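You operate a simulated robot arm through the tools that you are given. There is no shell and no other tool. Be economical: measure what you need, move in short steps, check, and stop when the job is done.

Carry out the task below with a simulated two-armed robot. There is one attempt and no reset: what you move stays moved.

TASK
Clear the danger sign away, lock the pull-out shelf in and switch the pulse unit on.
Fine: the sign goes on the lock shelf; both lock knobs of the pull-out shelf; the switch comes last.

The check looks at the end state, three seconds after you hand in, the way a careful person would. Anything else that was tipped, shoved, dropped, spilled or broken makes it a failure.

THE ROBOT
Two 7-joint arms with two-finger parallel grippers on one trunk, on a base that drives. Base frame: it is fixed to the floor where the robot stands at the start and does not move with it; the origin is under the middle of the robot, x ahead of it, y to its left, z up. Readings come in cm, rad, newtons and seconds.
The left shoulder is at the start at [7, 16.3, 129.5], the right one opposite. With the tool pointing down near the work surface each hand reaches from about 28 to 86 cm from the robot's upright axis, wherever it stands, measured 20 degrees to its own side. Places, roughly: current knob [60, -10, 140]; delay knob [60, -20, 120]; latch of the rack door [60, 10, 70]; left lock knob of the pull-out shelf [60, 20, 80]; left lock knob of the slide-in unit [60, 20, 160]; left toggle of the alarm unit [60, 0, 170]; limit knob [60, -10, 170]; lock bar [120, 50, 140]; magnet supply switch [60, 0, 140]; output button [60, -20, 140]; power lever of the switch box by the rack [120, 60, 150]; pull-out shelf [60, -10, 80]; pulse unit [80, -10, 120]; pulse unit switch [60, 0, 120]; right lock knob of the pull-out shelf [60, -30, 80]; right lock knob of the slide-in unit [60, -30, 160]. Payload 3.43 kg a hand.
Tool frame (each hand has its own): the origin (TCP) lies between the finger pads and is the grasp point; the fingertips stand 3.4 cm ahead of it; z points along the fingers, y is the line along which they close. Largest opening 12.8 cm; finger width 2.4, thickness 1.2; the body of the gripper, 4.8 by 13 cm, starts 9.6 cm behind the TCP.
Orientation is that of the tool frame in the base frame, as a unit quaternion [w, x, y, z]. With the fingers straight down and closing along the base's y, the tool's x points along the base's -x, its y along +y and its z along -z.

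THE INTERFACE
- The arms move only by the tool jog_arm. It takes "left_targets", "right_targets" or both (then of equal length, played together; a hand with none holds still); each is a list of rows, each a list of 7 numbers: the shift along the tool's x, y, z in m, then the turn, a rotation vector about the tool's x, y, z in rad, then the opening, from 0 (shut) to 1 (fully open). In form: [[x, y, z, ax, ay, az, claw], ...]. A call has 1 to 8 rows; each row shifts and turns the commanded pose from where the row before left it, along the tool's axes as they then stand. Rows are played at 5 a second. More than 5 cm and 0.15 rad between two rows, or a gripper value outside its range, and nothing of the call is played. Where a pose cannot be reached the arm comes as near as it can. A force on the tool above 40 N (or 10 N above the force at the start of the call, whichever is more), or a blocked arm, ends the call early, and 0.2 s more pass. Each finger travels about 15.3 cm/s and halts on what it meets, pressing with about 31 N; the grip force reading is that of the motor and also rises with nothing between the fingers. The clock runs only during rows and for 0.2 s after the last one: add rows that do not move to give the fingers time. It gives the time, the measured TCP pose, the force on the tool (base axes), the opening and the grip force at its end, in the units of the frame above (readings bear some noise), with the torque about the TCP (base axes, N m) and any sound that the robot's microphone picked up, and new pictures: "show" is both (left out), scene, wrist or none (wrist: the cameras of the hands that moved).
- Cameras (640 x 400 px; columns grow to the right, rows downward): "scene" is now at [13.8, -0.7, 152.77]; the picture's right is [-0.07, -1.00, 0.00], its down [-0.51, 0.04, -0.86] and it looks along [0.86, -0.06, -0.51] (base axes); focal length 214 px, centre (320, 200). "left" rides on the left gripper at [7.6, 1.1, -16] in its tool frame; the picture's right is [-0.15, 0.99, 0.00], its down [-0.88, -0.13, -0.46] and it looks along [-0.45, -0.07, 0.89] (tool axes); focal length 234 px, centre (320, 200). "right" rides on the right gripper at [7.6, -1.1, -16] in its tool frame; the picture's right is [0.15, 0.99, 0.00], its down [-0.88, 0.13, -0.46] and it looks along [-0.45, 0.07, 0.89] (tool axes); focal length 234 px, centre (320, 200). There is no depth. A picture from a camera that has moved, and an enlarged one, comes with that camera's place and axes in the base frame and with its lens.
- raise_lower(by): slides the trunk up (or, below 0, down) by that many cm; the arms and the scene camera ride with it, the base frame stays. It gives what a move gives, with no picture.
- drive_base(legs): drives the robot by 1 to 6 legs, each [ahead, left, turn to the left] in cm, cm and rad, along the robot's own axes; the way and the turn of a leg run together, so that a leg with both is an arc; at most 150 cm and 3.142 rad a leg. The arms and the cameras ride along, it lands a little off, and it stops where it bumps. It gives what a move gives, and a new picture of the scene camera.
- pan_tilt(pan, tilt): turns the head with the scene camera to pan (to the left, within 1.501 rad either way) and tilt (down, from -0.506 to 1.204), counted from straight ahead of the robot. It gives what a move gives, and a new picture of the scene camera.
- close_up(camera, box): a new picture of the part [left, top, right, bottom] of that camera's present view, enlarged. It takes no simulated time.
- close_job(): hands the job in; it is judged then, once.

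Go step by step. Nothing tells you exact positions but the pictures and the camera data: compare them with the known pose of the tool, close in by small moves and look again before you grip or let go. The budget is 120 turns and 260 pictures, counting those below and the enlarged ones. Unless the task says otherwise, let go and move clear before handing in, and close with one line.

The tools are called as name(argument=value, ...) on one line, values as JSON. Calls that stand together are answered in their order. jog_arm: Moves the arms, as the interface text tells. Its arguments: {"type":"object","properties":{"left_targets":{"type":"array"},"right_targets":{"type":"array"},"show":{"type":"string","enum":["both","scene","wrist","none"]}},"required":[]} The other tools are called the same way: raise_lower (by) slides the trunk up or down; drive_base (legs) drives the base; pan_tilt (pan, tilt) turns the head that bears the scene camera; close_up (camera, box) takes an enlarged picture of a part of a camera's view; close_job () hands the job in.

At the start:

```text
clock: 0.0
left_position: [49.52, 16.21, 145.52]
left_tool_rot: [-0.001, 0.0, 1.0, -0.001]
left_wrist_force: [0.2, -0.2, -0.5]
left_wrist_torque: [-0.03, 0.02, 0.04]
left_opening: 12.82
left_grasp_force: 0.0
right_position: [44.32, -27.56, 145.91]
right_tool_rot: [0.0, 0.0, 1.0, 0.0]
right_wrist_force: [-0.2, 0.2, -0.8]
right_wrist_torque: [-0.02, -0.01, 0.0]
right_opening: 12.77
right_grasp_force: 0.2
trunk travel left (down, up): [-77.5, 16.5]
robot x, y, heading: [0.04, 0.11, 0.004]
head pan, tilt: [-0.07, 0.536]
```

scene: 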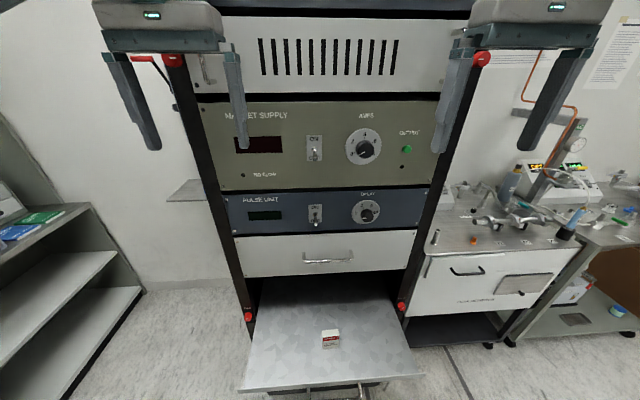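
right: 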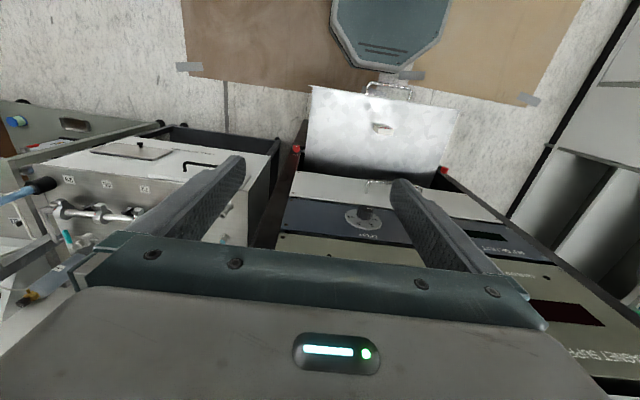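
left: 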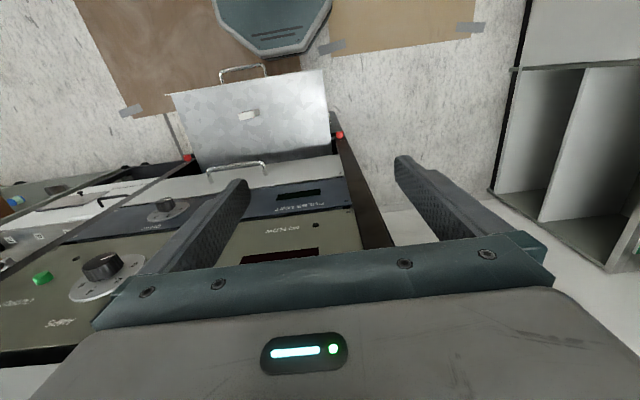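

I see a rack with a pull-out shelf extended at the bottom, a small sign on it, and red lock knobs at its sides. I'll look closer at these and at the left, where the lock shelf should be.

close_up(camera="scene", box=[220, 220, 440, 400])

pan_tilt(pan=0.5, tilt=0.2)

pan_tilt(pan=-0.07, tilt=0.9)

```text
2.22 times, centred on (330, 310) of scene
camera zoom: at [13.8, -0.7, 152.77], right [-0.07, -1.0, 0.0], down [-0.51, 0.04, -0.86], along [0.86, -0.06, -0.51], focal length 477 px, centre (298, -44)
```

zoom: 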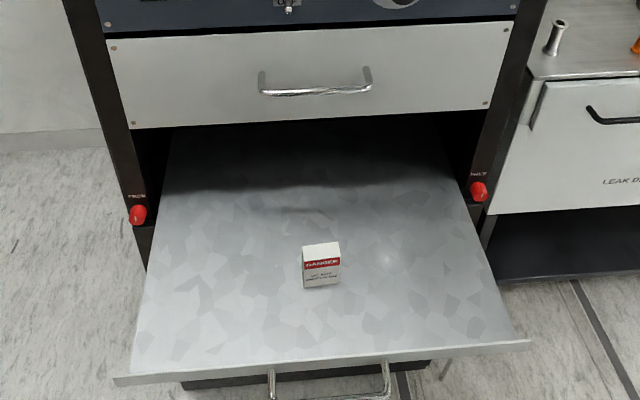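

```text
clock: 1.0
left_position: [49.58, 16.26, 145.58]
left_tool_rot: [-0.001, 0.001, 1.0, -0.001]
left_wrist_force: [-0.3, 0.3, -0.2]
left_wrist_torque: [0.0, 0.02, 0.02]
left_opening: 12.8
left_grasp_force: 0.1
right_position: [44.33, -27.64, 145.95]
right_tool_rot: [-0.001, 0.0, 1.0, 0.001]
right_wrist_force: [-0.2, 0.5, 0.4]
right_wrist_torque: [0.0, 0.02, 0.0]
right_opening: 12.81
right_grasp_force: 0.0
trunk travel left (down, up): [-77.5, 16.5]
robot x, y, heading: [0.12, -0.17, 0.002]
head pan, tilt: [0.499, 0.201]
camera scene: at [12.99, 4.39, 155.87], right [0.48, -0.88, 0.0], down [-0.18, -0.1, -0.98], along [0.86, 0.47, -0.2], focal length 214 px, centre (320, 200)
```

scene: 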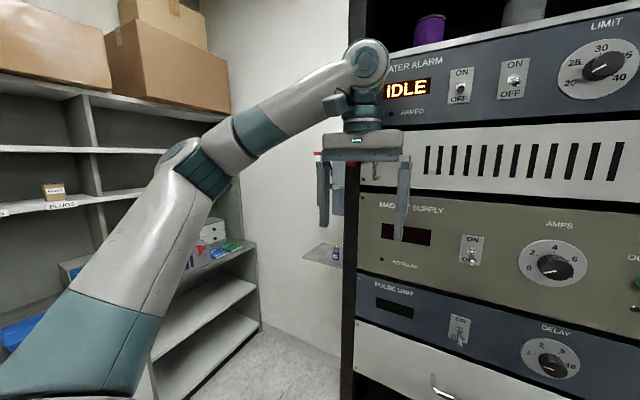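

```text
clock: 2.0
left_position: [49.49, 16.19, 145.6]
left_tool_rot: [-0.001, 0.001, 1.0, -0.001]
left_wrist_force: [0.3, 0.2, 0.1]
left_wrist_torque: [0.01, -0.01, -0.04]
left_opening: 12.83
left_grasp_force: 0.1
right_position: [44.25, -27.5, 145.99]
right_tool_rot: [0.0, 0.001, 1.0, 0.0]
right_wrist_force: [0.4, 0.1, -0.8]
right_wrist_torque: [-0.02, -0.01, -0.02]
right_opening: 12.81
right_grasp_force: 0.2
trunk travel left (down, up): [-77.5, 16.5]
robot x, y, heading: [-0.1, -0.16, -0.0]
head pan, tilt: [-0.07, 0.901]
camera scene: at [12.34, -0.58, 149.73], right [-0.07, -1.0, 0.0], down [-0.78, 0.05, -0.62], along [0.62, -0.04, -0.78], focal length 214 px, centre (320, 200)
```

scene: 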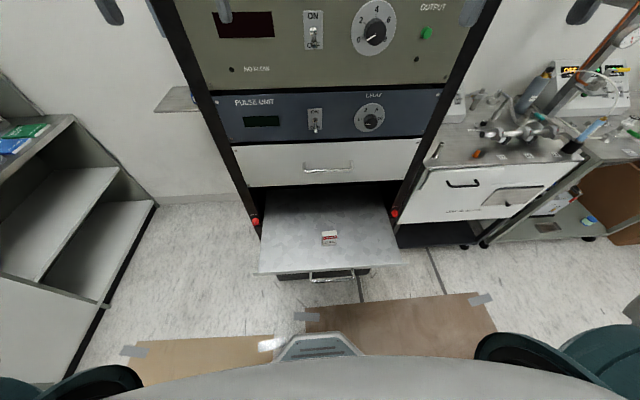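

The shelf's knobs and labels, and the shelf on the wall left of the rack, need a better look. I'll zoom in on both knobs and then look left again.

close_up(camera="scene", box=[235, 190, 285, 240])

close_up(camera="scene", box=[370, 185, 420, 235])

pan_tilt(pan=0.45, tilt=0.5)

close_up(camera="scene", box=[240, 60, 400, 220])

```text
8.00 times, centred on (260, 215) of scene
camera zoom: at [12.34, -0.58, 149.73], right [-0.07, -1.0, 0.0], down [-0.78, 0.05, -0.62], along [0.62, -0.04, -0.78], focal length 1716 px, centre (800, 80)
```

zoom: 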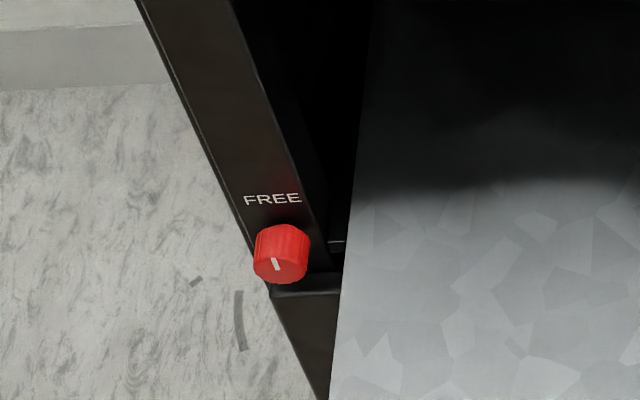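

```text
8.00 times, centred on (395, 210) of scene
camera zoom: at [12.34, -0.58, 149.73], right [-0.07, -1.0, 0.0], down [-0.78, 0.05, -0.62], along [0.62, -0.04, -0.78], focal length 1716 px, centre (-280, 120)
```

zoom: 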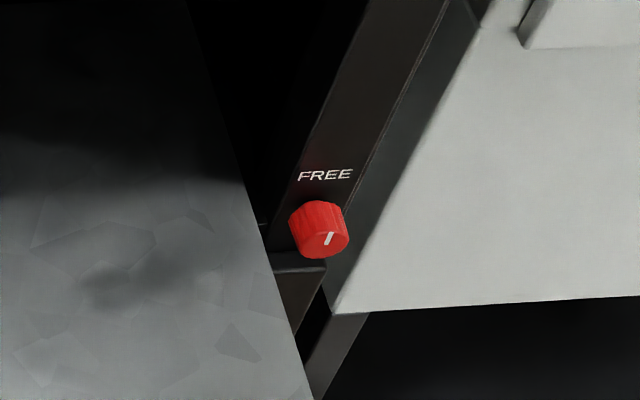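

```text
clock: 3.0
left_position: [49.64, 16.35, 145.74]
left_tool_rot: [-0.001, 0.001, 1.0, -0.001]
left_wrist_force: [-1.0, 0.5, -0.5]
left_wrist_torque: [-0.02, -0.03, -0.02]
left_opening: 12.8
left_grasp_force: 0.0
right_position: [44.25, -27.56, 145.87]
right_tool_rot: [0.0, 0.001, 1.0, 0.0]
right_wrist_force: [-0.5, 0.5, -0.1]
right_wrist_torque: [0.0, 0.0, -0.05]
right_opening: 12.79
right_grasp_force: 0.1
trunk travel left (down, up): [-77.5, 16.5]
robot x, y, heading: [0.3, -0.06, -0.005]
head pan, tilt: [0.45, 0.499]
camera scene: at [13.0, 3.88, 153.1], right [0.43, -0.9, 0.0], down [-0.43, -0.21, -0.88], along [0.79, 0.38, -0.48], focal length 214 px, centre (320, 200)
```

scene: 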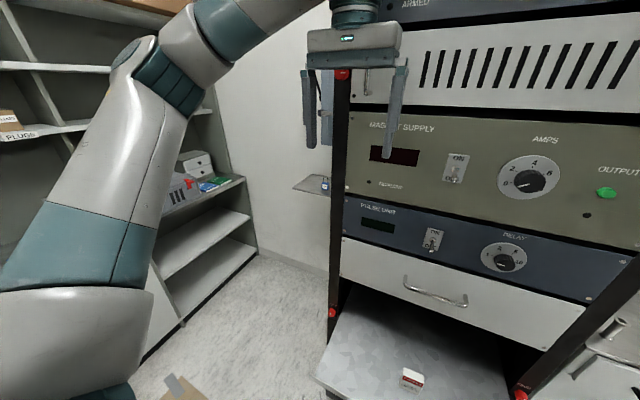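

```text
2.50 times, centred on (320, 140) of scene
camera zoom: at [13.0, 3.88, 153.1], right [0.43, -0.9, 0.0], down [-0.43, -0.21, -0.88], along [0.79, 0.38, -0.48], focal length 536 px, centre (320, 350)
```

zoom: 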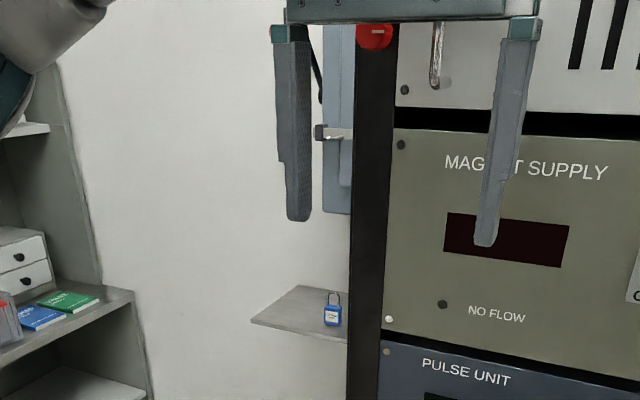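

The lock shelf is the small wall shelf with the blue padlock, behind and to the left of the rack. The sign lies near [49,-6,~80]. I'll bring the left hand above the sign and move the right hand aside.

jog_arm(left_targets=[[0.005, -0.045, 0, 0, 0, 0, 1], [0.005, -0.045, 0, 0, 0, 0, 1], [0.005, -0.045, 0, 0, 0, 0, 1], [0.005, -0.045, 0, 0, 0, 0, 1], [0, -0.04, 0.04, 0, 0, 0, 1], [0, 0, 0.05, 0, 0, 0, 1], [0, 0, 0.05, 0, 0, 0, 1], [0, 0, 0.05, 0, 0, 0, 1]], right_targets=[[0, -0.04, 0, 0, 0, 0, 1], [0, -0.04, 0, 0, 0, 0, 1], [0, -0.04, 0, 0, 0, 0, 1], [0, 0, 0, 0, 0, 0, 1], [0, 0, 0, 0, 0, 0, 1], [0, 0, 0, 0, 0, 0, 1], [0, 0, 0, 0, 0, 0, 1], [0, 0, 0, 0, 0, 0, 1]])

pan_tilt(pan=0.0, tilt=0.75)

```text
refused: row 5 steps farther than a row can; nothing moved
```

```text
clock: 3.9
left_position: [49.51, 16.23, 145.7]
left_tool_rot: [0.0, 0.001, 1.0, -0.001]
left_wrist_force: [0.0, 0.5, 0.1]
left_wrist_torque: [-0.03, -0.01, -0.01]
left_opening: 12.81
left_grasp_force: 0.1
right_position: [44.31, -27.44, 145.93]
right_tool_rot: [0.0, -0.001, 1.0, 0.0]
right_wrist_force: [-0.5, -0.5, 0.9]
right_wrist_torque: [0.01, -0.02, -0.04]
right_opening: 12.83
right_grasp_force: 0.1
trunk travel left (down, up): [-77.5, 16.5]
robot x, y, heading: [0.23, -0.23, -0.002]
head pan, tilt: [0.0, 0.75]
camera scene: at [13.09, -0.05, 150.92], right [0.0, -1.0, 0.0], down [-0.68, 0.0, -0.73], along [0.73, 0.0, -0.68], focal length 214 px, centre (320, 200)
```

scene: 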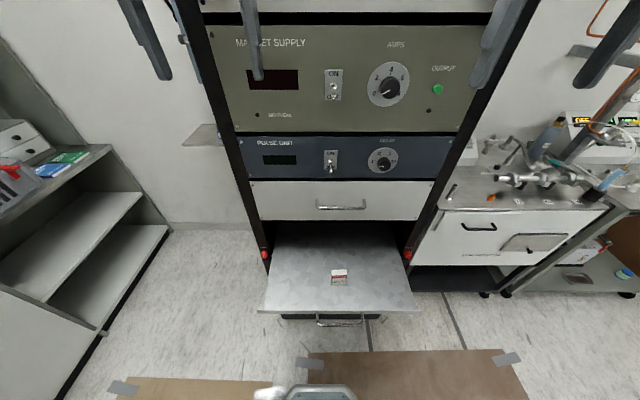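

The row steps were too long; I'll repeat them a little shorter.

jog_arm(left_targets=[[0.005, -0.045, 0, 0, 0, 0, 1], [0.005, -0.045, 0, 0, 0, 0, 1], [0.005, -0.045, 0, 0, 0, 0, 1], [0.005, -0.045, 0, 0, 0, 0, 1], [0, -0.03, 0.035, 0, 0, 0, 1], [0, 0, 0.05, 0, 0, 0, 1], [0, 0, 0.05, 0, 0, 0, 1], [0, 0, 0.05, 0, 0, 0, 1]], right_targets=[[0, -0.04, 0, 0, 0, 0, 1], [0, -0.04, 0, 0, 0, 0, 1], [0, -0.04, 0, 0, 0, 0, 1], [0, 0, 0, 0, 0, 0, 1], [0, 0, 0, 0, 0, 0, 1], [0, 0, 0, 0, 0, 0, 1], [0, 0, 0, 0, 0, 0, 1], [0, 0, 0, 0, 0, 0, 1]])

```text
clock: 5.7
left_position: [47.82, -4.87, 127.21]
left_tool_rot: [-0.001, 0.0, 1.0, -0.001]
left_wrist_force: [-0.4, -0.7, -0.4]
left_wrist_torque: [-0.01, 0.02, -0.03]
left_opening: 12.83
left_grasp_force: 0.0
right_position: [44.47, -39.6, 145.8]
right_tool_rot: [-0.001, 0.001, 1.0, 0.001]
right_wrist_force: [-0.3, 0.3, 0.2]
right_wrist_torque: [0.03, 0.02, -0.02]
right_opening: 12.8
right_grasp_force: 0.0
trunk travel left (down, up): [-77.5, 16.5]
robot x, y, heading: [-0.05, 0.08, 0.005]
head pan, tilt: [0.0, 0.75]
camera scene: at [13.24, -0.13, 150.91], right [0.0, -1.0, 0.0], down [-0.68, 0.0, -0.73], along [0.73, 0.0, -0.68], focal length 214 px, centre (320, 200)
camera right: at [36.98, -40.52, 161.8], right [-0.15, 0.99, 0.0], down [0.88, 0.13, 0.45], along [0.45, 0.07, -0.89], focal length 234 px, centre (320, 200)
camera left: at [40.24, -3.68, 143.16], right [0.15, 0.99, 0.0], down [0.88, -0.13, 0.45], along [0.45, -0.07, -0.89], focal length 234 px, centre (320, 200)
```

scene: 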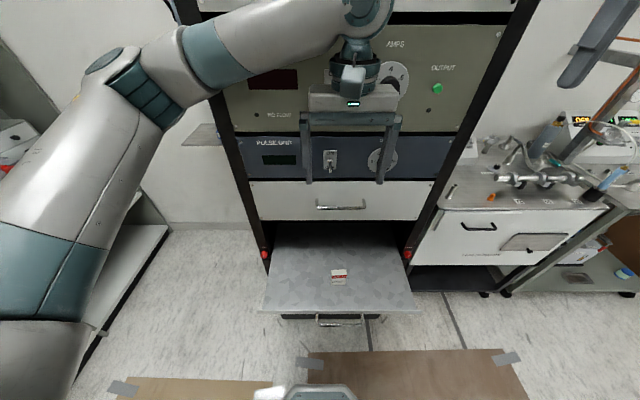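
right: 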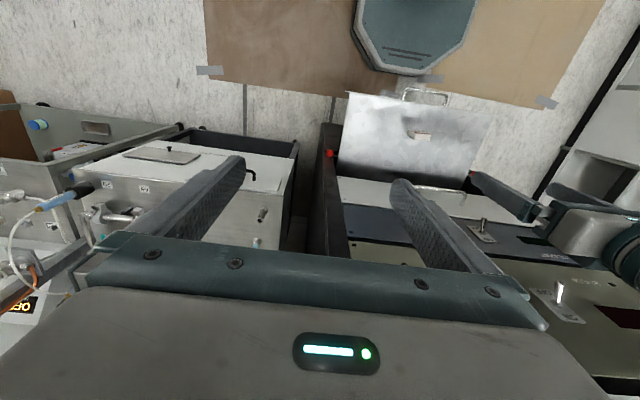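
left: 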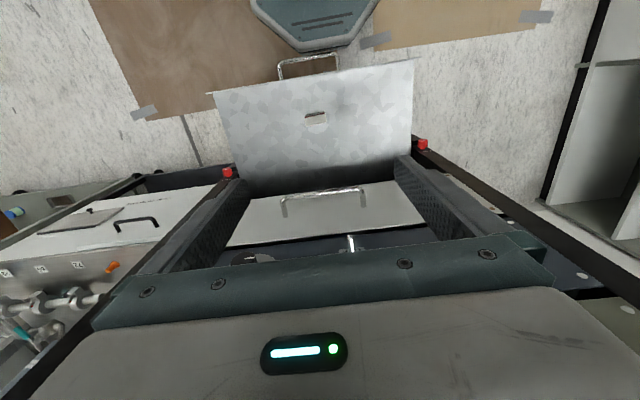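

The left camera puts the sign near [49,-6], so I'll lower the hand further and look again.

jog_arm(left_targets=[[-0.005, -0.005, 0.045, 0, 0, 0, 1], [0, 0, 0.05, 0, 0, 0, 1], [0, 0, 0.05, 0, 0, 0, 1], [0, 0, 0.05, 0, 0, 0, 1], [0, 0, 0.0, 0, 0, 0, 1]])

```text
clock: 6.9
left_position: [48.02, -5.35, 107.59]
left_tool_rot: [-0.001, 0.001, 1.0, -0.001]
left_wrist_force: [-0.5, -0.7, -0.1]
left_wrist_torque: [0.01, -0.02, 0.01]
left_opening: 12.79
left_grasp_force: 0.1
right_position: [44.39, -39.5, 145.99]
right_tool_rot: [0.001, 0.0, 1.0, 0.0]
right_wrist_force: [0.1, 0.1, -0.6]
right_wrist_torque: [-0.02, -0.05, 0.0]
right_opening: 12.81
right_grasp_force: 0.1
trunk travel left (down, up): [-77.5, 16.5]
robot x, y, heading: [-0.13, 0.03, -0.002]
head pan, tilt: [0.0, 0.75]
camera scene: at [13.06, -0.09, 150.92], right [0.0, -1.0, 0.0], down [-0.68, 0.0, -0.73], along [0.73, 0.0, -0.68], focal length 214 px, centre (320, 200)
camera left: at [40.49, -4.06, 123.43], right [0.15, 0.99, 0.0], down [0.88, -0.13, 0.45], along [0.45, -0.07, -0.89], focal length 234 px, centre (320, 200)
```

scene: 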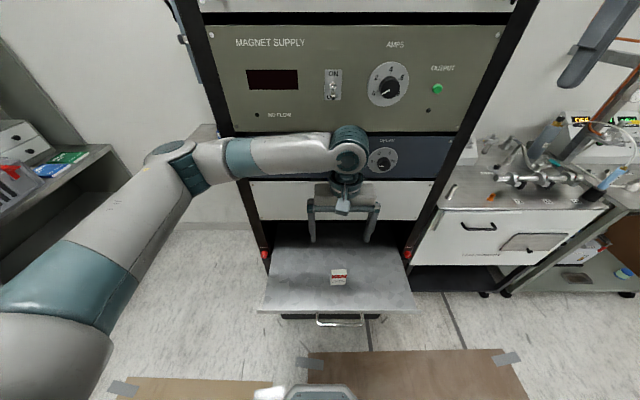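
left: 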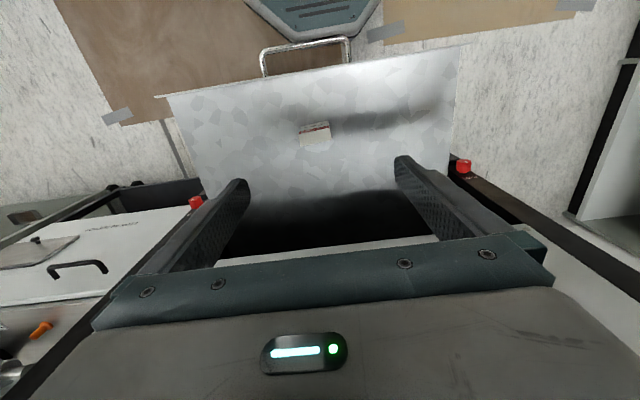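

The sign comes out at about [49,-6,80]. I'll zoom in to see its shape before gripping.

close_up(camera="left", box=[280, 105, 350, 165])

close_up(camera="scene", box=[315, 260, 365, 295])

```text
6.67 times, centred on (315, 135) of left
camera zoom: at [40.49, -4.06, 123.43], right [0.15, 0.99, 0.0], down [0.88, -0.13, 0.45], along [0.45, -0.07, -0.89], focal length 1561 px, centre (353, 633)
```

zoom: 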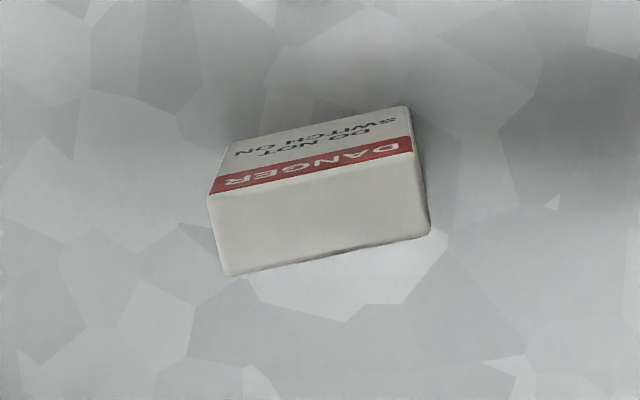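

```text
11.43 times, centred on (340, 278) of scene
camera zoom: at [13.06, -0.09, 150.92], right [0.0, -1.0, 0.0], down [-0.68, 0.0, -0.73], along [0.73, 0.0, -0.68], focal length 2451 px, centre (91, -686)
```

zoom: 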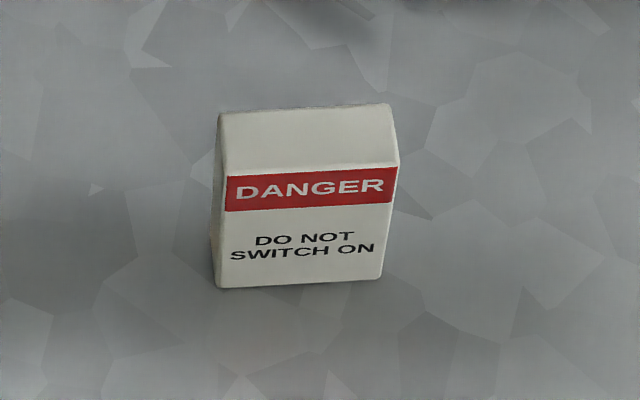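

The sign is an upright block about 5.5×2.5×6 cm, centred at about [48.6,-6.2], on a shelf surface at z≈79. I'll descend around it with open fingers.

jog_arm(left_targets=[[-0.006, -0.008, 0.04, 0, 0, 0, 1], [0, 0, 0.045, 0, 0, 0, 1], [0, 0, 0.045, 0, 0, 0, 1], [0, 0, 0.03, 0, 0, 0, 1], [0, 0, 0.03, 0, 0, 0, 1], [0, 0, 0.0, 0, 0, 0, 1]])

```text
clock: 8.3
left_position: [48.58, -6.15, 88.4]
left_tool_rot: [-0.001, 0.001, 1.0, 0.0]
left_wrist_force: [-0.5, -0.6, 0.3]
left_wrist_torque: [0.03, 0.01, 0.0]
left_opening: 12.81
left_grasp_force: 0.2
right_position: [44.33, -39.47, 145.81]
right_tool_rot: [0.001, 0.0, 1.0, 0.001]
right_wrist_force: [-0.1, -0.1, -0.1]
right_wrist_torque: [-0.05, 0.02, 0.02]
right_opening: 12.8
right_grasp_force: 0.1
trunk travel left (down, up): [-77.5, 16.5]
robot x, y, heading: [0.01, -0.26, 0.002]
head pan, tilt: [0.0, 0.75]
camera scene: at [13.08, -0.08, 150.92], right [0.0, -1.0, 0.0], down [-0.68, 0.0, -0.73], along [0.73, 0.0, -0.68], focal length 214 px, centre (320, 200)
camera left: at [41.15, -4.93, 104.46], right [0.15, 0.99, 0.0], down [0.88, -0.13, 0.45], along [0.45, -0.07, -0.89], focal length 234 px, centre (320, 200)
```

scene: 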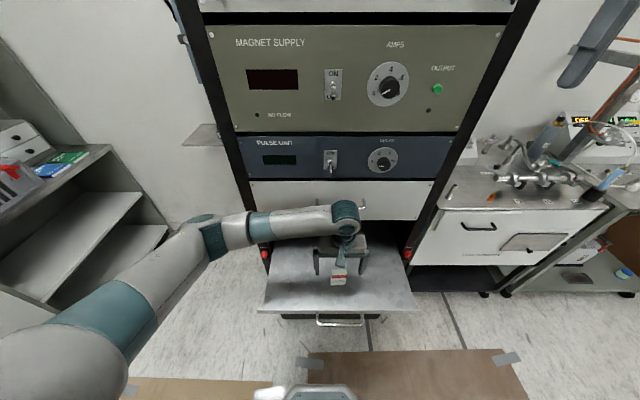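
left: 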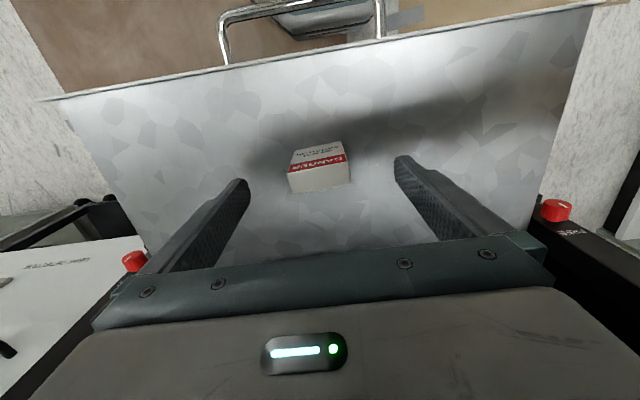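

The fingers straddle the sign and are centred on it. I'll descend 4 cm and close.

jog_arm(left_targets=[[-0.002, 0, 0.02, 0, 0, 0, 1], [0, 0, 0.02, 0, 0, 0, 1], [0, 0, 0, 0, 0, 0, 0.6], [0, 0, 0.0, 0, 0, 0, 0.4], [0, 0, 0, 0, 0, 0, 0.2], [0, 0, 0, 0, 0, 0, 0.2], [0, 0, 0, 0, 0, 0, 0.2]])

```text
clock: 9.9
left_position: [48.72, -6.17, 84.54]
left_tool_rot: [-0.001, 0.001, 1.0, -0.001]
left_wrist_force: [-0.2, 0.0, -0.2]
left_wrist_torque: [0.0, 0.03, 0.03]
left_opening: 4.9
left_grasp_force: 31.4
right_position: [44.29, -39.41, 145.89]
right_tool_rot: [0.001, 0.0, 1.0, 0.0]
right_wrist_force: [-0.4, -0.8, -0.4]
right_wrist_torque: [-0.04, -0.03, 0.01]
right_opening: 12.81
right_grasp_force: 0.0
trunk travel left (down, up): [-77.5, 16.5]
robot x, y, heading: [-0.09, -0.28, 0.0]
head pan, tilt: [0.0, 0.75]
camera scene: at [13.09, -0.08, 150.91], right [0.0, -1.0, 0.0], down [-0.68, 0.0, -0.73], along [0.73, 0.0, -0.68], focal length 214 px, centre (320, 200)
camera left: at [41.31, -4.98, 100.51], right [0.15, 0.99, 0.0], down [0.88, -0.13, 0.45], along [0.45, -0.07, -0.89], focal length 234 px, centre (320, 200)
```

scene: 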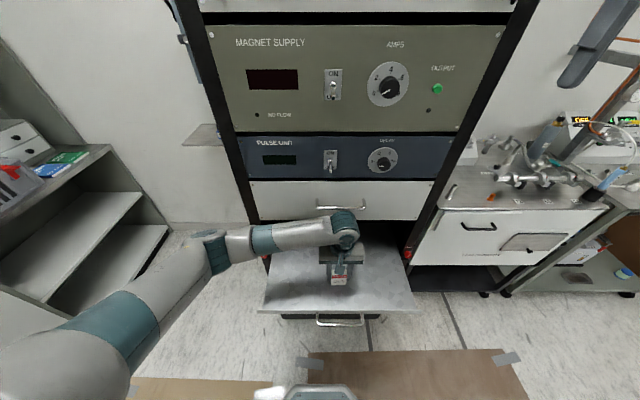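
left: 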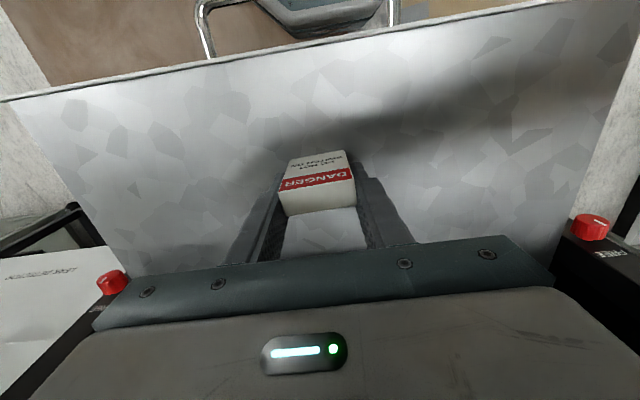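

The sign is gripped (opening 4.9 cm). I'll lift it straight up and back a little.

jog_arm(left_targets=[[0, 0, -0.02, 0, 0, 0, 0.2], [0, 0, -0.045, 0, 0, 0, 0.2], [0, 0, -0.045, 0, 0, 0, 0.2], [0.015, 0.01, -0.045, 0, 0, 0, 0.2], [0.015, 0.01, -0.045, 0, 0, 0, 0.2], [0.015, 0.03, -0.03, 0, 0, 0, 0.2], [0.01, 0.03, -0.035, 0, 0, 0, 0.2], [0, 0.03, -0.035, 0, 0, 0, 0.2]])

```text
clock: 11.7
left_position: [43.2, 4.79, 114.74]
left_tool_rot: [-0.001, 0.001, 1.0, -0.001]
left_wrist_force: [-0.3, -0.3, 0.2]
left_wrist_torque: [-0.02, -0.02, 0.03]
left_opening: 4.91
left_grasp_force: 30.8
right_position: [44.34, -39.31, 145.99]
right_tool_rot: [0.0, 0.001, 1.0, 0.0]
right_wrist_force: [-0.2, 0.6, -0.5]
right_wrist_torque: [-0.02, -0.01, 0.0]
right_opening: 12.82
right_grasp_force: 0.1
trunk travel left (down, up): [-77.5, 16.5]
robot x, y, heading: [-0.28, -0.03, 0.001]
head pan, tilt: [0.0, 0.75]
camera scene: at [13.0, 0.04, 150.91], right [0.0, -1.0, 0.0], down [-0.68, 0.0, -0.73], along [0.73, 0.0, -0.68], focal length 214 px, centre (320, 200)
camera left: at [35.73, 6.09, 130.6], right [0.15, 0.99, 0.0], down [0.88, -0.13, 0.45], along [0.45, -0.07, -0.89], focal length 234 px, centre (320, 200)
```

scene: 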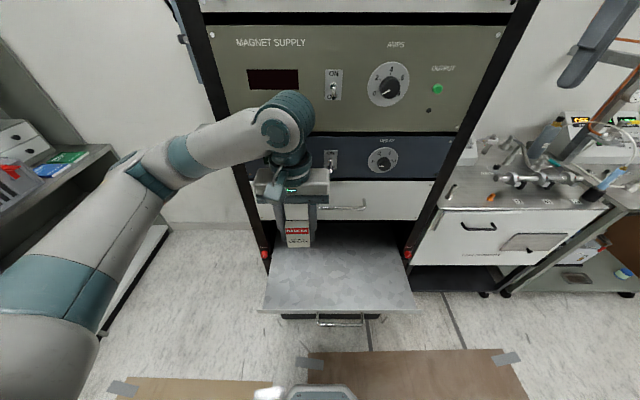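
left: 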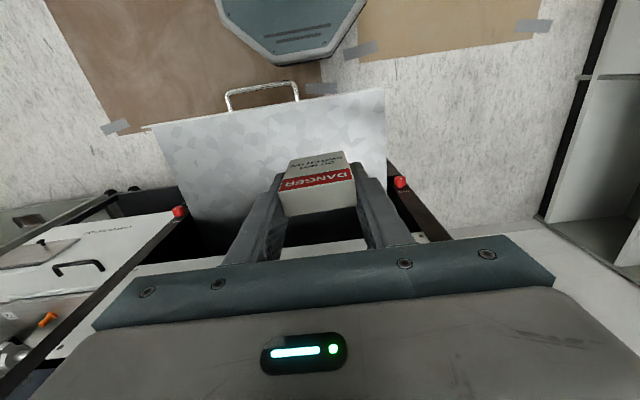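

Now I'll drive 35 cm left to get a line to the lock shelf, keeping the sign high.

drive_base(legs=[[0, 35, 0]])

pan_tilt(pan=0.1, tilt=0.4)

close_up(camera="scene", box=[220, 40, 420, 240])

```text
clock: 14.0
left_position: [43.22, 39.44, 114.54]
left_tool_rot: [0.0, 0.002, 1.0, 0.0]
left_wrist_force: [0.6, -0.4, -0.7]
left_wrist_torque: [0.03, -0.03, 0.01]
left_opening: 4.91
left_grasp_force: 30.9
right_position: [44.33, -4.91, 145.81]
right_tool_rot: [0.0, 0.0, 1.0, 0.001]
right_wrist_force: [0.0, -0.5, 0.0]
right_wrist_torque: [-0.01, 0.01, 0.01]
right_opening: 12.81
right_grasp_force: 0.1
trunk travel left (down, up): [-77.5, 16.5]
robot x, y, heading: [-0.46, 34.67, 0.0]
head pan, tilt: [0.0, 0.75]
camera scene: at [13.11, 34.55, 150.91], right [0.0, -1.0, 0.0], down [-0.68, 0.0, -0.73], along [0.73, 0.0, -0.68], focal length 214 px, centre (320, 200)
```

scene: 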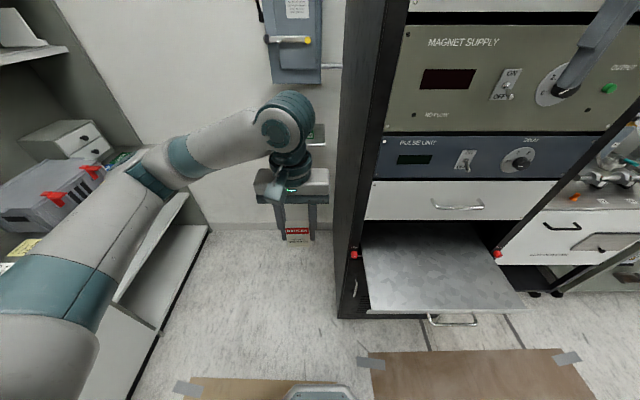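

```text
clock: 14.8
left_position: [43.24, 39.45, 114.64]
left_tool_rot: [-0.001, 0.002, 1.0, -0.001]
left_wrist_force: [0.1, 0.1, 0.5]
left_wrist_torque: [0.0, 0.01, 0.0]
left_opening: 4.94
left_grasp_force: 30.8
right_position: [44.38, -4.75, 145.97]
right_tool_rot: [0.0, 0.001, 1.0, 0.0]
right_wrist_force: [-0.2, -0.3, 0.6]
right_wrist_torque: [-0.04, 0.07, 0.01]
right_opening: 12.79
right_grasp_force: 0.0
trunk travel left (down, up): [-77.5, 16.5]
robot x, y, heading: [-0.09, 34.58, -0.003]
head pan, tilt: [0.099, 0.4]
camera scene: at [14.04, 35.68, 154.02], right [0.1, -1.0, 0.0], down [-0.39, -0.04, -0.92], along [0.92, 0.09, -0.39], focal length 214 px, centre (320, 200)
```

scene: 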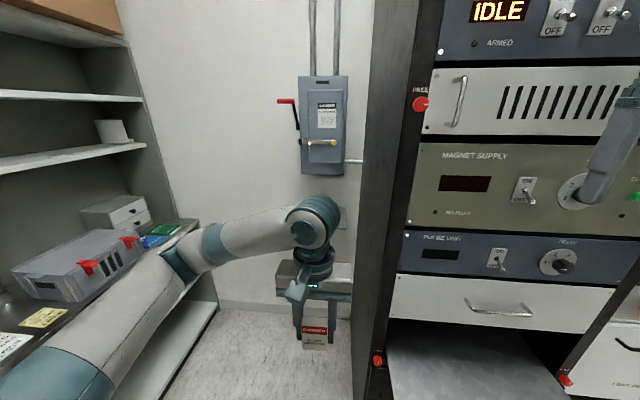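

```text
2.00 times, centred on (320, 140) of scene
camera zoom: at [14.04, 35.68, 154.02], right [0.1, -1.0, 0.0], down [-0.39, -0.04, -0.92], along [0.92, 0.09, -0.39], focal length 429 px, centre (320, 320)
```

zoom: 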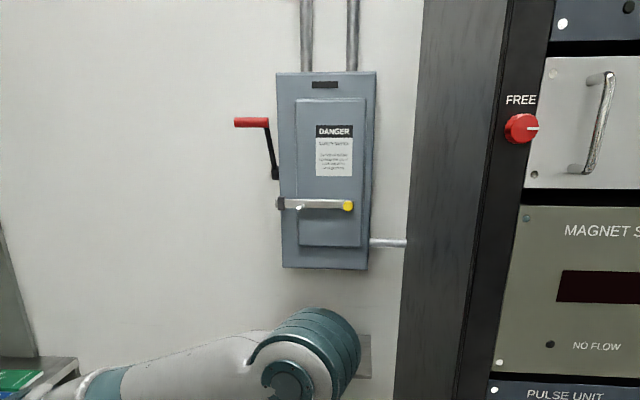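

The arm hides the lock shelf. I'll move the left hand further left to see it.

jog_arm(left_targets=[[0, 0.045, 0, 0, 0, 0, 0.2], [0, 0.045, 0, 0, 0, 0, 0.2], [0, 0.045, 0, 0, 0, 0, 0.2], [0, 0.045, 0, 0, 0, 0, 0.2], [0, 0, 0, 0, 0, 0, 0.2]], show="scene")

close_up(camera="scene", box=[280, 170, 380, 270])

```text
clock: 16.0
left_position: [43.47, 57.36, 114.55]
left_tool_rot: [-0.001, 0.002, 1.0, -0.001]
left_wrist_force: [0.2, -0.1, 0.6]
left_wrist_torque: [0.01, -0.01, 0.01]
left_opening: 4.9
left_grasp_force: 30.7
right_position: [44.37, -4.92, 145.82]
right_tool_rot: [0.0, 0.001, 1.0, 0.0]
right_wrist_force: [0.5, 0.5, -0.2]
right_wrist_torque: [0.02, 0.02, 0.03]
right_opening: 12.8
right_grasp_force: 0.1
trunk travel left (down, up): [-77.5, 16.5]
robot x, y, heading: [-0.25, 35.3, 0.001]
head pan, tilt: [0.099, 0.4]
camera scene: at [14.09, 35.53, 154.02], right [0.1, -1.0, 0.0], down [-0.39, -0.04, -0.92], along [0.92, 0.09, -0.39], focal length 214 px, centre (320, 200)
```

scene: 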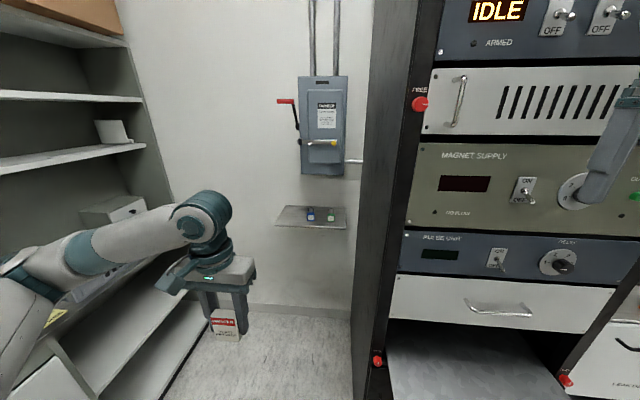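

```text
4.00 times, centred on (330, 220) of scene
camera zoom: at [14.09, 35.53, 154.02], right [0.1, -1.0, 0.0], down [-0.39, -0.04, -0.92], along [0.92, 0.09, -0.39], focal length 858 px, centre (280, 120)
```

zoom: 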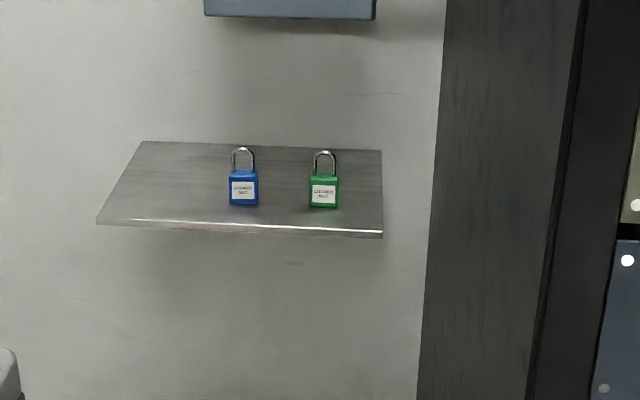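

The lock shelf surface is at z≈97, spanning x 111–136 and y 32–70, with padlocks at y≈50 and 40, so [115,63] is a free spot. I'll retract the right hand, drive left and forward, then turn right so the left arm faces the shelf.

jog_arm(right_targets=[[0.045, 0, 0, 0, 0, 0, 1], [0.045, 0, 0, 0, 0, 0, 1], [0.04, 0, 0, 0, 0, 0, 1], [0, 0, 0, 0, 0, 0, 1]], show="none")

drive_base(legs=[[0, 38, 0], [30, 0, 0]])

```text
clock: 17.0
left_position: [43.39, 57.46, 114.69]
left_tool_rot: [-0.001, 0.001, 1.0, -0.001]
left_wrist_force: [0.1, 0.2, -0.1]
left_wrist_torque: [0.02, 0.01, 0.03]
left_opening: 4.88
left_grasp_force: 31.2
right_position: [32.34, -3.29, 144.83]
right_tool_rot: [-0.001, 0.0, 1.0, 0.001]
right_wrist_force: [0.4, 0.2, 0.2]
right_wrist_torque: [0.02, -0.01, -0.03]
right_opening: 12.8
right_grasp_force: 0.2
right hand out of reach, approached as far as the arm can: row 3
trunk travel left (down, up): [-77.5, 16.5]
robot x, y, heading: [-0.25, 34.79, -0.006]
head pan, tilt: [0.099, 0.4]
```

```text
clock: 21.0
left_position: [73.34, 94.96, 114.66]
left_tool_rot: [0.001, 0.001, 1.0, -0.001]
left_wrist_force: [-0.1, 0.5, -0.3]
left_wrist_torque: [0.02, -0.01, 0.0]
left_opening: 4.91
left_grasp_force: 31.3
right_position: [62.18, 34.01, 144.94]
right_tool_rot: [0.002, 0.002, 1.0, 0.001]
right_wrist_force: [-0.5, 0.3, -0.4]
right_wrist_torque: [0.02, -0.04, 0.0]
right_opening: 12.82
right_grasp_force: 0.1
trunk travel left (down, up): [-77.5, 16.5]
robot x, y, heading: [30.54, 72.05, -0.002]
head pan, tilt: [0.099, 0.4]
camera scene: at [43.97, 73.03, 154.05], right [0.1, -1.0, 0.0], down [-0.39, -0.04, -0.92], along [0.92, 0.09, -0.39], focal length 214 px, centre (320, 200)
```

scene: 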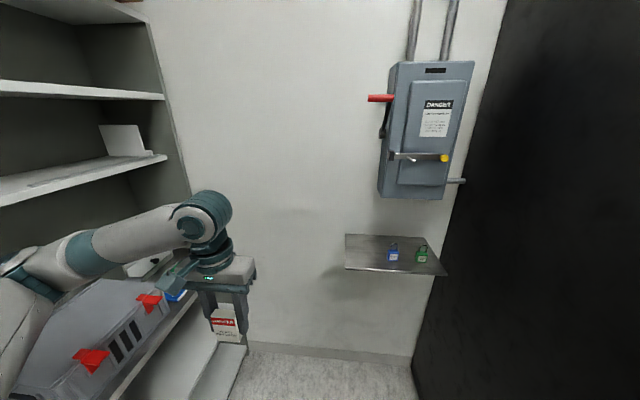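

Clear so far. I'll drive 12 cm on and turn 0.5 rad to the right.

drive_base(legs=[[0, 0, -0.5], [9, 6, 0]])

close_up(camera="left", box=[0, 0, 640, 400])

```text
clock: 23.6
left_position: [89.53, 72.08, 114.68]
left_tool_rot: [0.0, 0.25, 0.968, -0.001]
left_wrist_force: [-0.1, -0.4, -0.8]
left_wrist_torque: [-0.04, -0.01, 0.01]
left_opening: 4.92
left_grasp_force: 30.8
right_position: [50.76, 24.16, 144.89]
right_tool_rot: [0.001, 0.249, 0.968, 0.0]
right_wrist_force: [0.0, 0.1, -0.8]
right_wrist_torque: [0.0, 0.0, -0.01]
right_opening: 12.8
right_grasp_force: 0.1
trunk travel left (down, up): [-77.5, 16.5]
robot x, y, heading: [40.3, 73.17, -0.503]
head pan, tilt: [0.099, 0.4]
camera scene: at [53.35, 66.94, 154.04], right [-0.39, -0.92, 0.0], down [-0.36, 0.15, -0.92], along [0.85, -0.36, -0.39], focal length 214 px, centre (320, 200)
```

scene: 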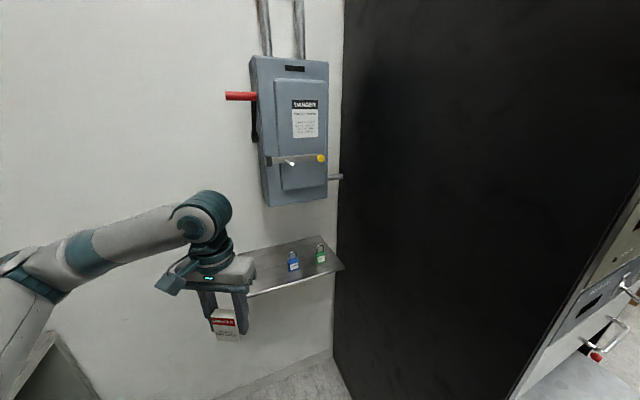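

```text
1.00 times, centred on (320, 200) of left
camera zoom: at [83.6, 76.88, 130.6], right [0.61, 0.8, 0.0], down [0.71, -0.54, 0.46], along [0.36, -0.28, -0.89], focal length 234 px, centre (320, 200)
```

zoom: 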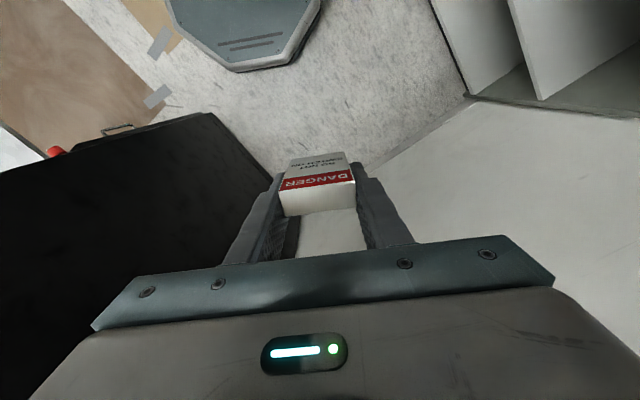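

The padlock position agrees with my estimate (117,51,97). I'll move the sign forward over the free left part of the shelf, still high.

jog_arm(left_targets=[[-0.045, 0.007, 0, 0, 0, 0, 0.2], [-0.045, 0.007, 0, 0, 0, 0, 0.2], [-0.045, 0.007, 0, 0, 0, 0, 0.2], [-0.045, 0.007, 0, 0, 0, 0, 0.2], [-0.045, 0.007, 0, 0, 0, 0, 0.2], [-0.042, 0.007, 0, 0, 0, 0, 0.2], [0, 0, 0, 0, 0, 0, 0.2]])

pan_tilt(pan=0.3, tilt=0.6)

```text
clock: 25.2
left_position: [115.13, 62.96, 114.52]
left_tool_rot: [-0.001, 0.249, 0.968, -0.001]
left_wrist_force: [0.0, -0.1, -0.4]
left_wrist_torque: [0.0, -0.04, 0.0]
left_opening: 4.92
left_grasp_force: 31.3
right_position: [50.8, 24.24, 144.99]
right_tool_rot: [0.001, 0.249, 0.969, 0.001]
right_wrist_force: [-0.8, 0.3, 0.4]
right_wrist_torque: [-0.03, 0.01, 0.02]
right_opening: 12.79
right_grasp_force: 0.0
trunk travel left (down, up): [-77.5, 16.5]
robot x, y, heading: [41.07, 73.09, -0.495]
head pan, tilt: [0.099, 0.4]
camera scene: at [53.46, 67.06, 154.03], right [-0.39, -0.92, 0.0], down [-0.36, 0.15, -0.92], along [0.85, -0.36, -0.39], focal length 214 px, centre (320, 200)
camera left: at [109.16, 67.76, 130.44], right [0.61, 0.8, 0.0], down [0.71, -0.54, 0.46], along [0.36, -0.28, -0.89], focal length 234 px, centre (320, 200)
```

scene: 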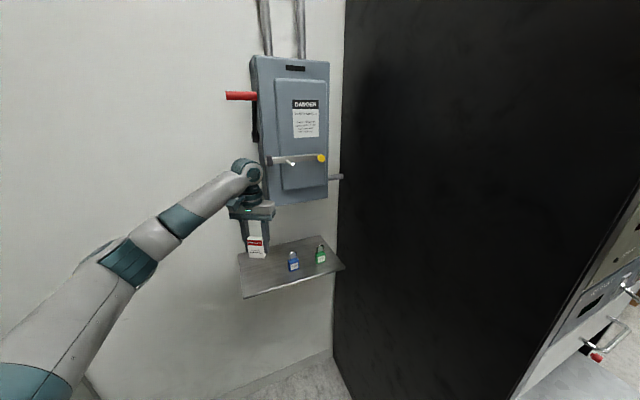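
left: 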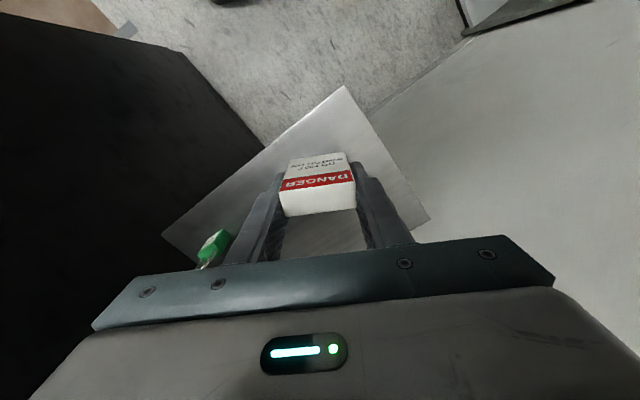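

```text
clock: 26.0
left_position: [115.13, 62.94, 114.59]
left_tool_rot: [-0.002, 0.25, 0.968, 0.0]
left_wrist_force: [-0.8, 0.1, -0.1]
left_wrist_torque: [-0.01, 0.02, 0.0]
left_opening: 4.88
left_grasp_force: 31.3
right_position: [50.95, 24.18, 144.81]
right_tool_rot: [0.002, 0.248, 0.969, 0.001]
right_wrist_force: [0.2, 0.5, -0.4]
right_wrist_torque: [0.0, 0.0, 0.03]
right_opening: 12.78
right_grasp_force: 0.1
trunk travel left (down, up): [-77.5, 16.5]
robot x, y, heading: [40.8, 72.74, -0.502]
head pan, tilt: [0.3, 0.6]
camera scene: at [53.66, 68.85, 152.21], right [-0.2, -0.98, 0.0], down [-0.55, 0.11, -0.83], along [0.81, -0.17, -0.56], focal length 214 px, centre (320, 200)
```

scene: 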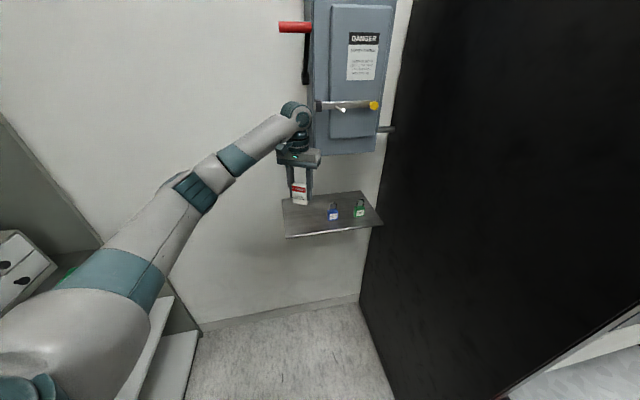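

The sign hangs over the free part of the shelf, left of the padlocks. I'll descend most of the way.

jog_arm(left_targets=[[0, 0, 0.04, 0, 0, 0, 0.2], [0, 0, 0.04, 0, 0, 0, 0.2], [0, 0, 0.02, 0, 0, 0, 0.2], [0, 0, 0, 0, 0, 0, 0.2]])

close_up(camera="scene", box=[270, 140, 390, 250])

```text
clock: 27.0
left_position: [115.22, 62.95, 104.46]
left_tool_rot: [-0.001, 0.249, 0.968, 0.0]
left_wrist_force: [1.1, 0.0, 0.1]
left_wrist_torque: [-0.02, 0.03, -0.02]
left_opening: 4.93
left_grasp_force: 30.9
right_position: [50.96, 24.25, 144.83]
right_tool_rot: [0.001, 0.248, 0.969, 0.002]
right_wrist_force: [-0.4, 0.5, -0.7]
right_wrist_torque: [0.0, 0.02, -0.01]
right_opening: 12.81
right_grasp_force: 0.1
trunk travel left (down, up): [-77.5, 16.5]
robot x, y, heading: [40.92, 72.81, -0.501]
head pan, tilt: [0.3, 0.6]
camera scene: at [53.67, 68.85, 152.2], right [-0.2, -0.98, 0.0], down [-0.55, 0.11, -0.82], along [0.81, -0.16, -0.57], focal length 214 px, centre (320, 200)
camera left: at [109.17, 67.7, 120.45], right [0.61, 0.8, 0.0], down [0.71, -0.54, 0.46], along [0.36, -0.28, -0.89], focal length 234 px, centre (320, 200)
```

scene: 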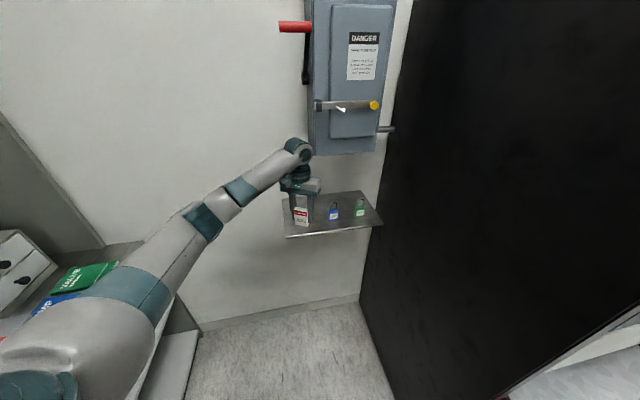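
left: 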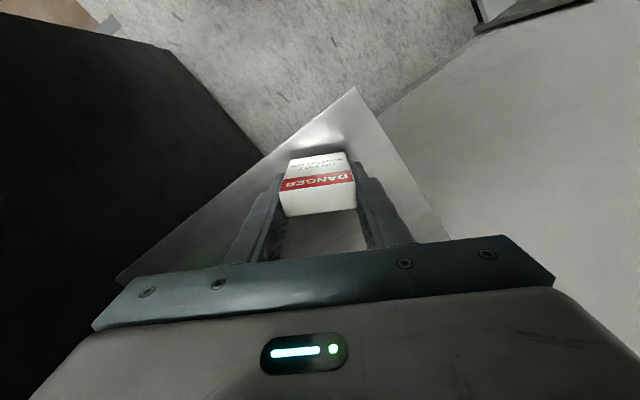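

```text
3.64 times, centred on (330, 195) of scene
camera zoom: at [53.67, 68.85, 152.2], right [-0.2, -0.98, 0.0], down [-0.55, 0.11, -0.82], along [0.81, -0.16, -0.57], focal length 780 px, centre (284, 218)
```

zoom: 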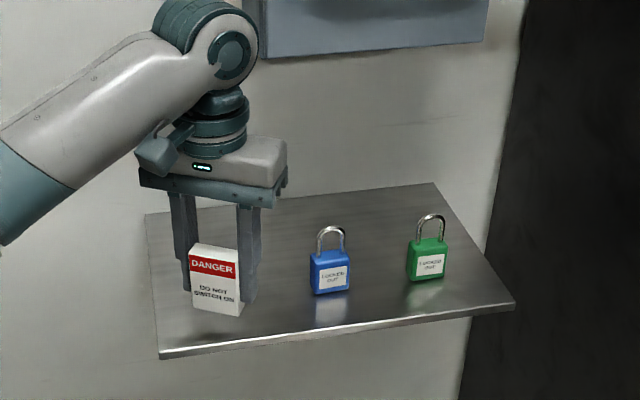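

The sign is just above the shelf, near the front edge, so I'll shift it 2 cm inward and then descend slowly to contact.

jog_arm(left_targets=[[-0.0175, 0.0095, 0, 0, 0, 0, 0.2], [0, 0, 0.005, 0, 0, 0, 0.2], [0, 0, 0.005, 0, 0, 0, 0.2], [0, 0, 0.003, 0, 0, 0, 0.2], [0, 0, 0, 0, 0, 0, 0.2]], show="wrist")

close_up(camera="scene", box=[280, 180, 350, 245])

```text
clock: 28.2
left_position: [116.99, 63.0, 103.23]
left_tool_rot: [0.0, 0.248, 0.969, 0.0]
left_wrist_force: [0.7, 0.8, 0.0]
left_wrist_torque: [0.01, -0.02, 0.0]
left_opening: 4.9
left_grasp_force: 31.5
right_position: [50.85, 24.26, 144.88]
right_tool_rot: [0.001, 0.249, 0.968, 0.001]
right_wrist_force: [-1.2, -0.7, -0.6]
right_wrist_torque: [-0.01, 0.04, 0.0]
right_opening: 12.75
right_grasp_force: 0.1
trunk travel left (down, up): [-77.5, 16.5]
robot x, y, heading: [40.71, 72.95, -0.502]
head pan, tilt: [0.3, 0.6]
camera left: at [111.1, 67.65, 119.2], right [0.61, 0.8, 0.0], down [0.71, -0.54, 0.45], along [0.36, -0.28, -0.89], focal length 234 px, centre (320, 200)
```

left: 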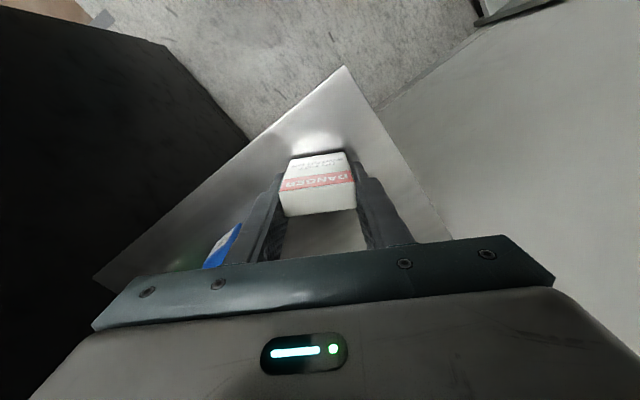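

```text
6.15 times, centred on (315, 212) of scene
camera zoom: at [53.66, 68.86, 152.2], right [-0.2, -0.98, 0.0], down [-0.55, 0.11, -0.82], along [0.81, -0.16, -0.57], focal length 1320 px, centre (351, 123)
```

zoom: 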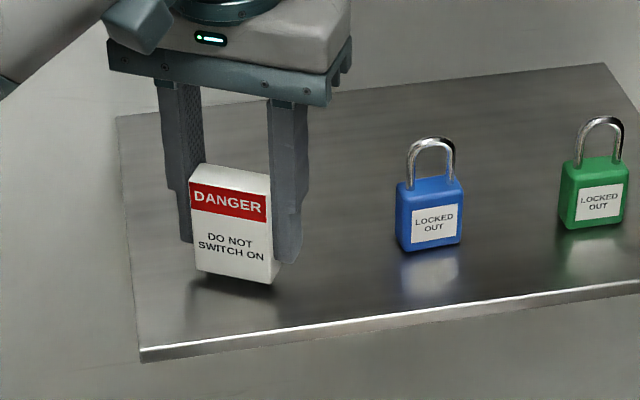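

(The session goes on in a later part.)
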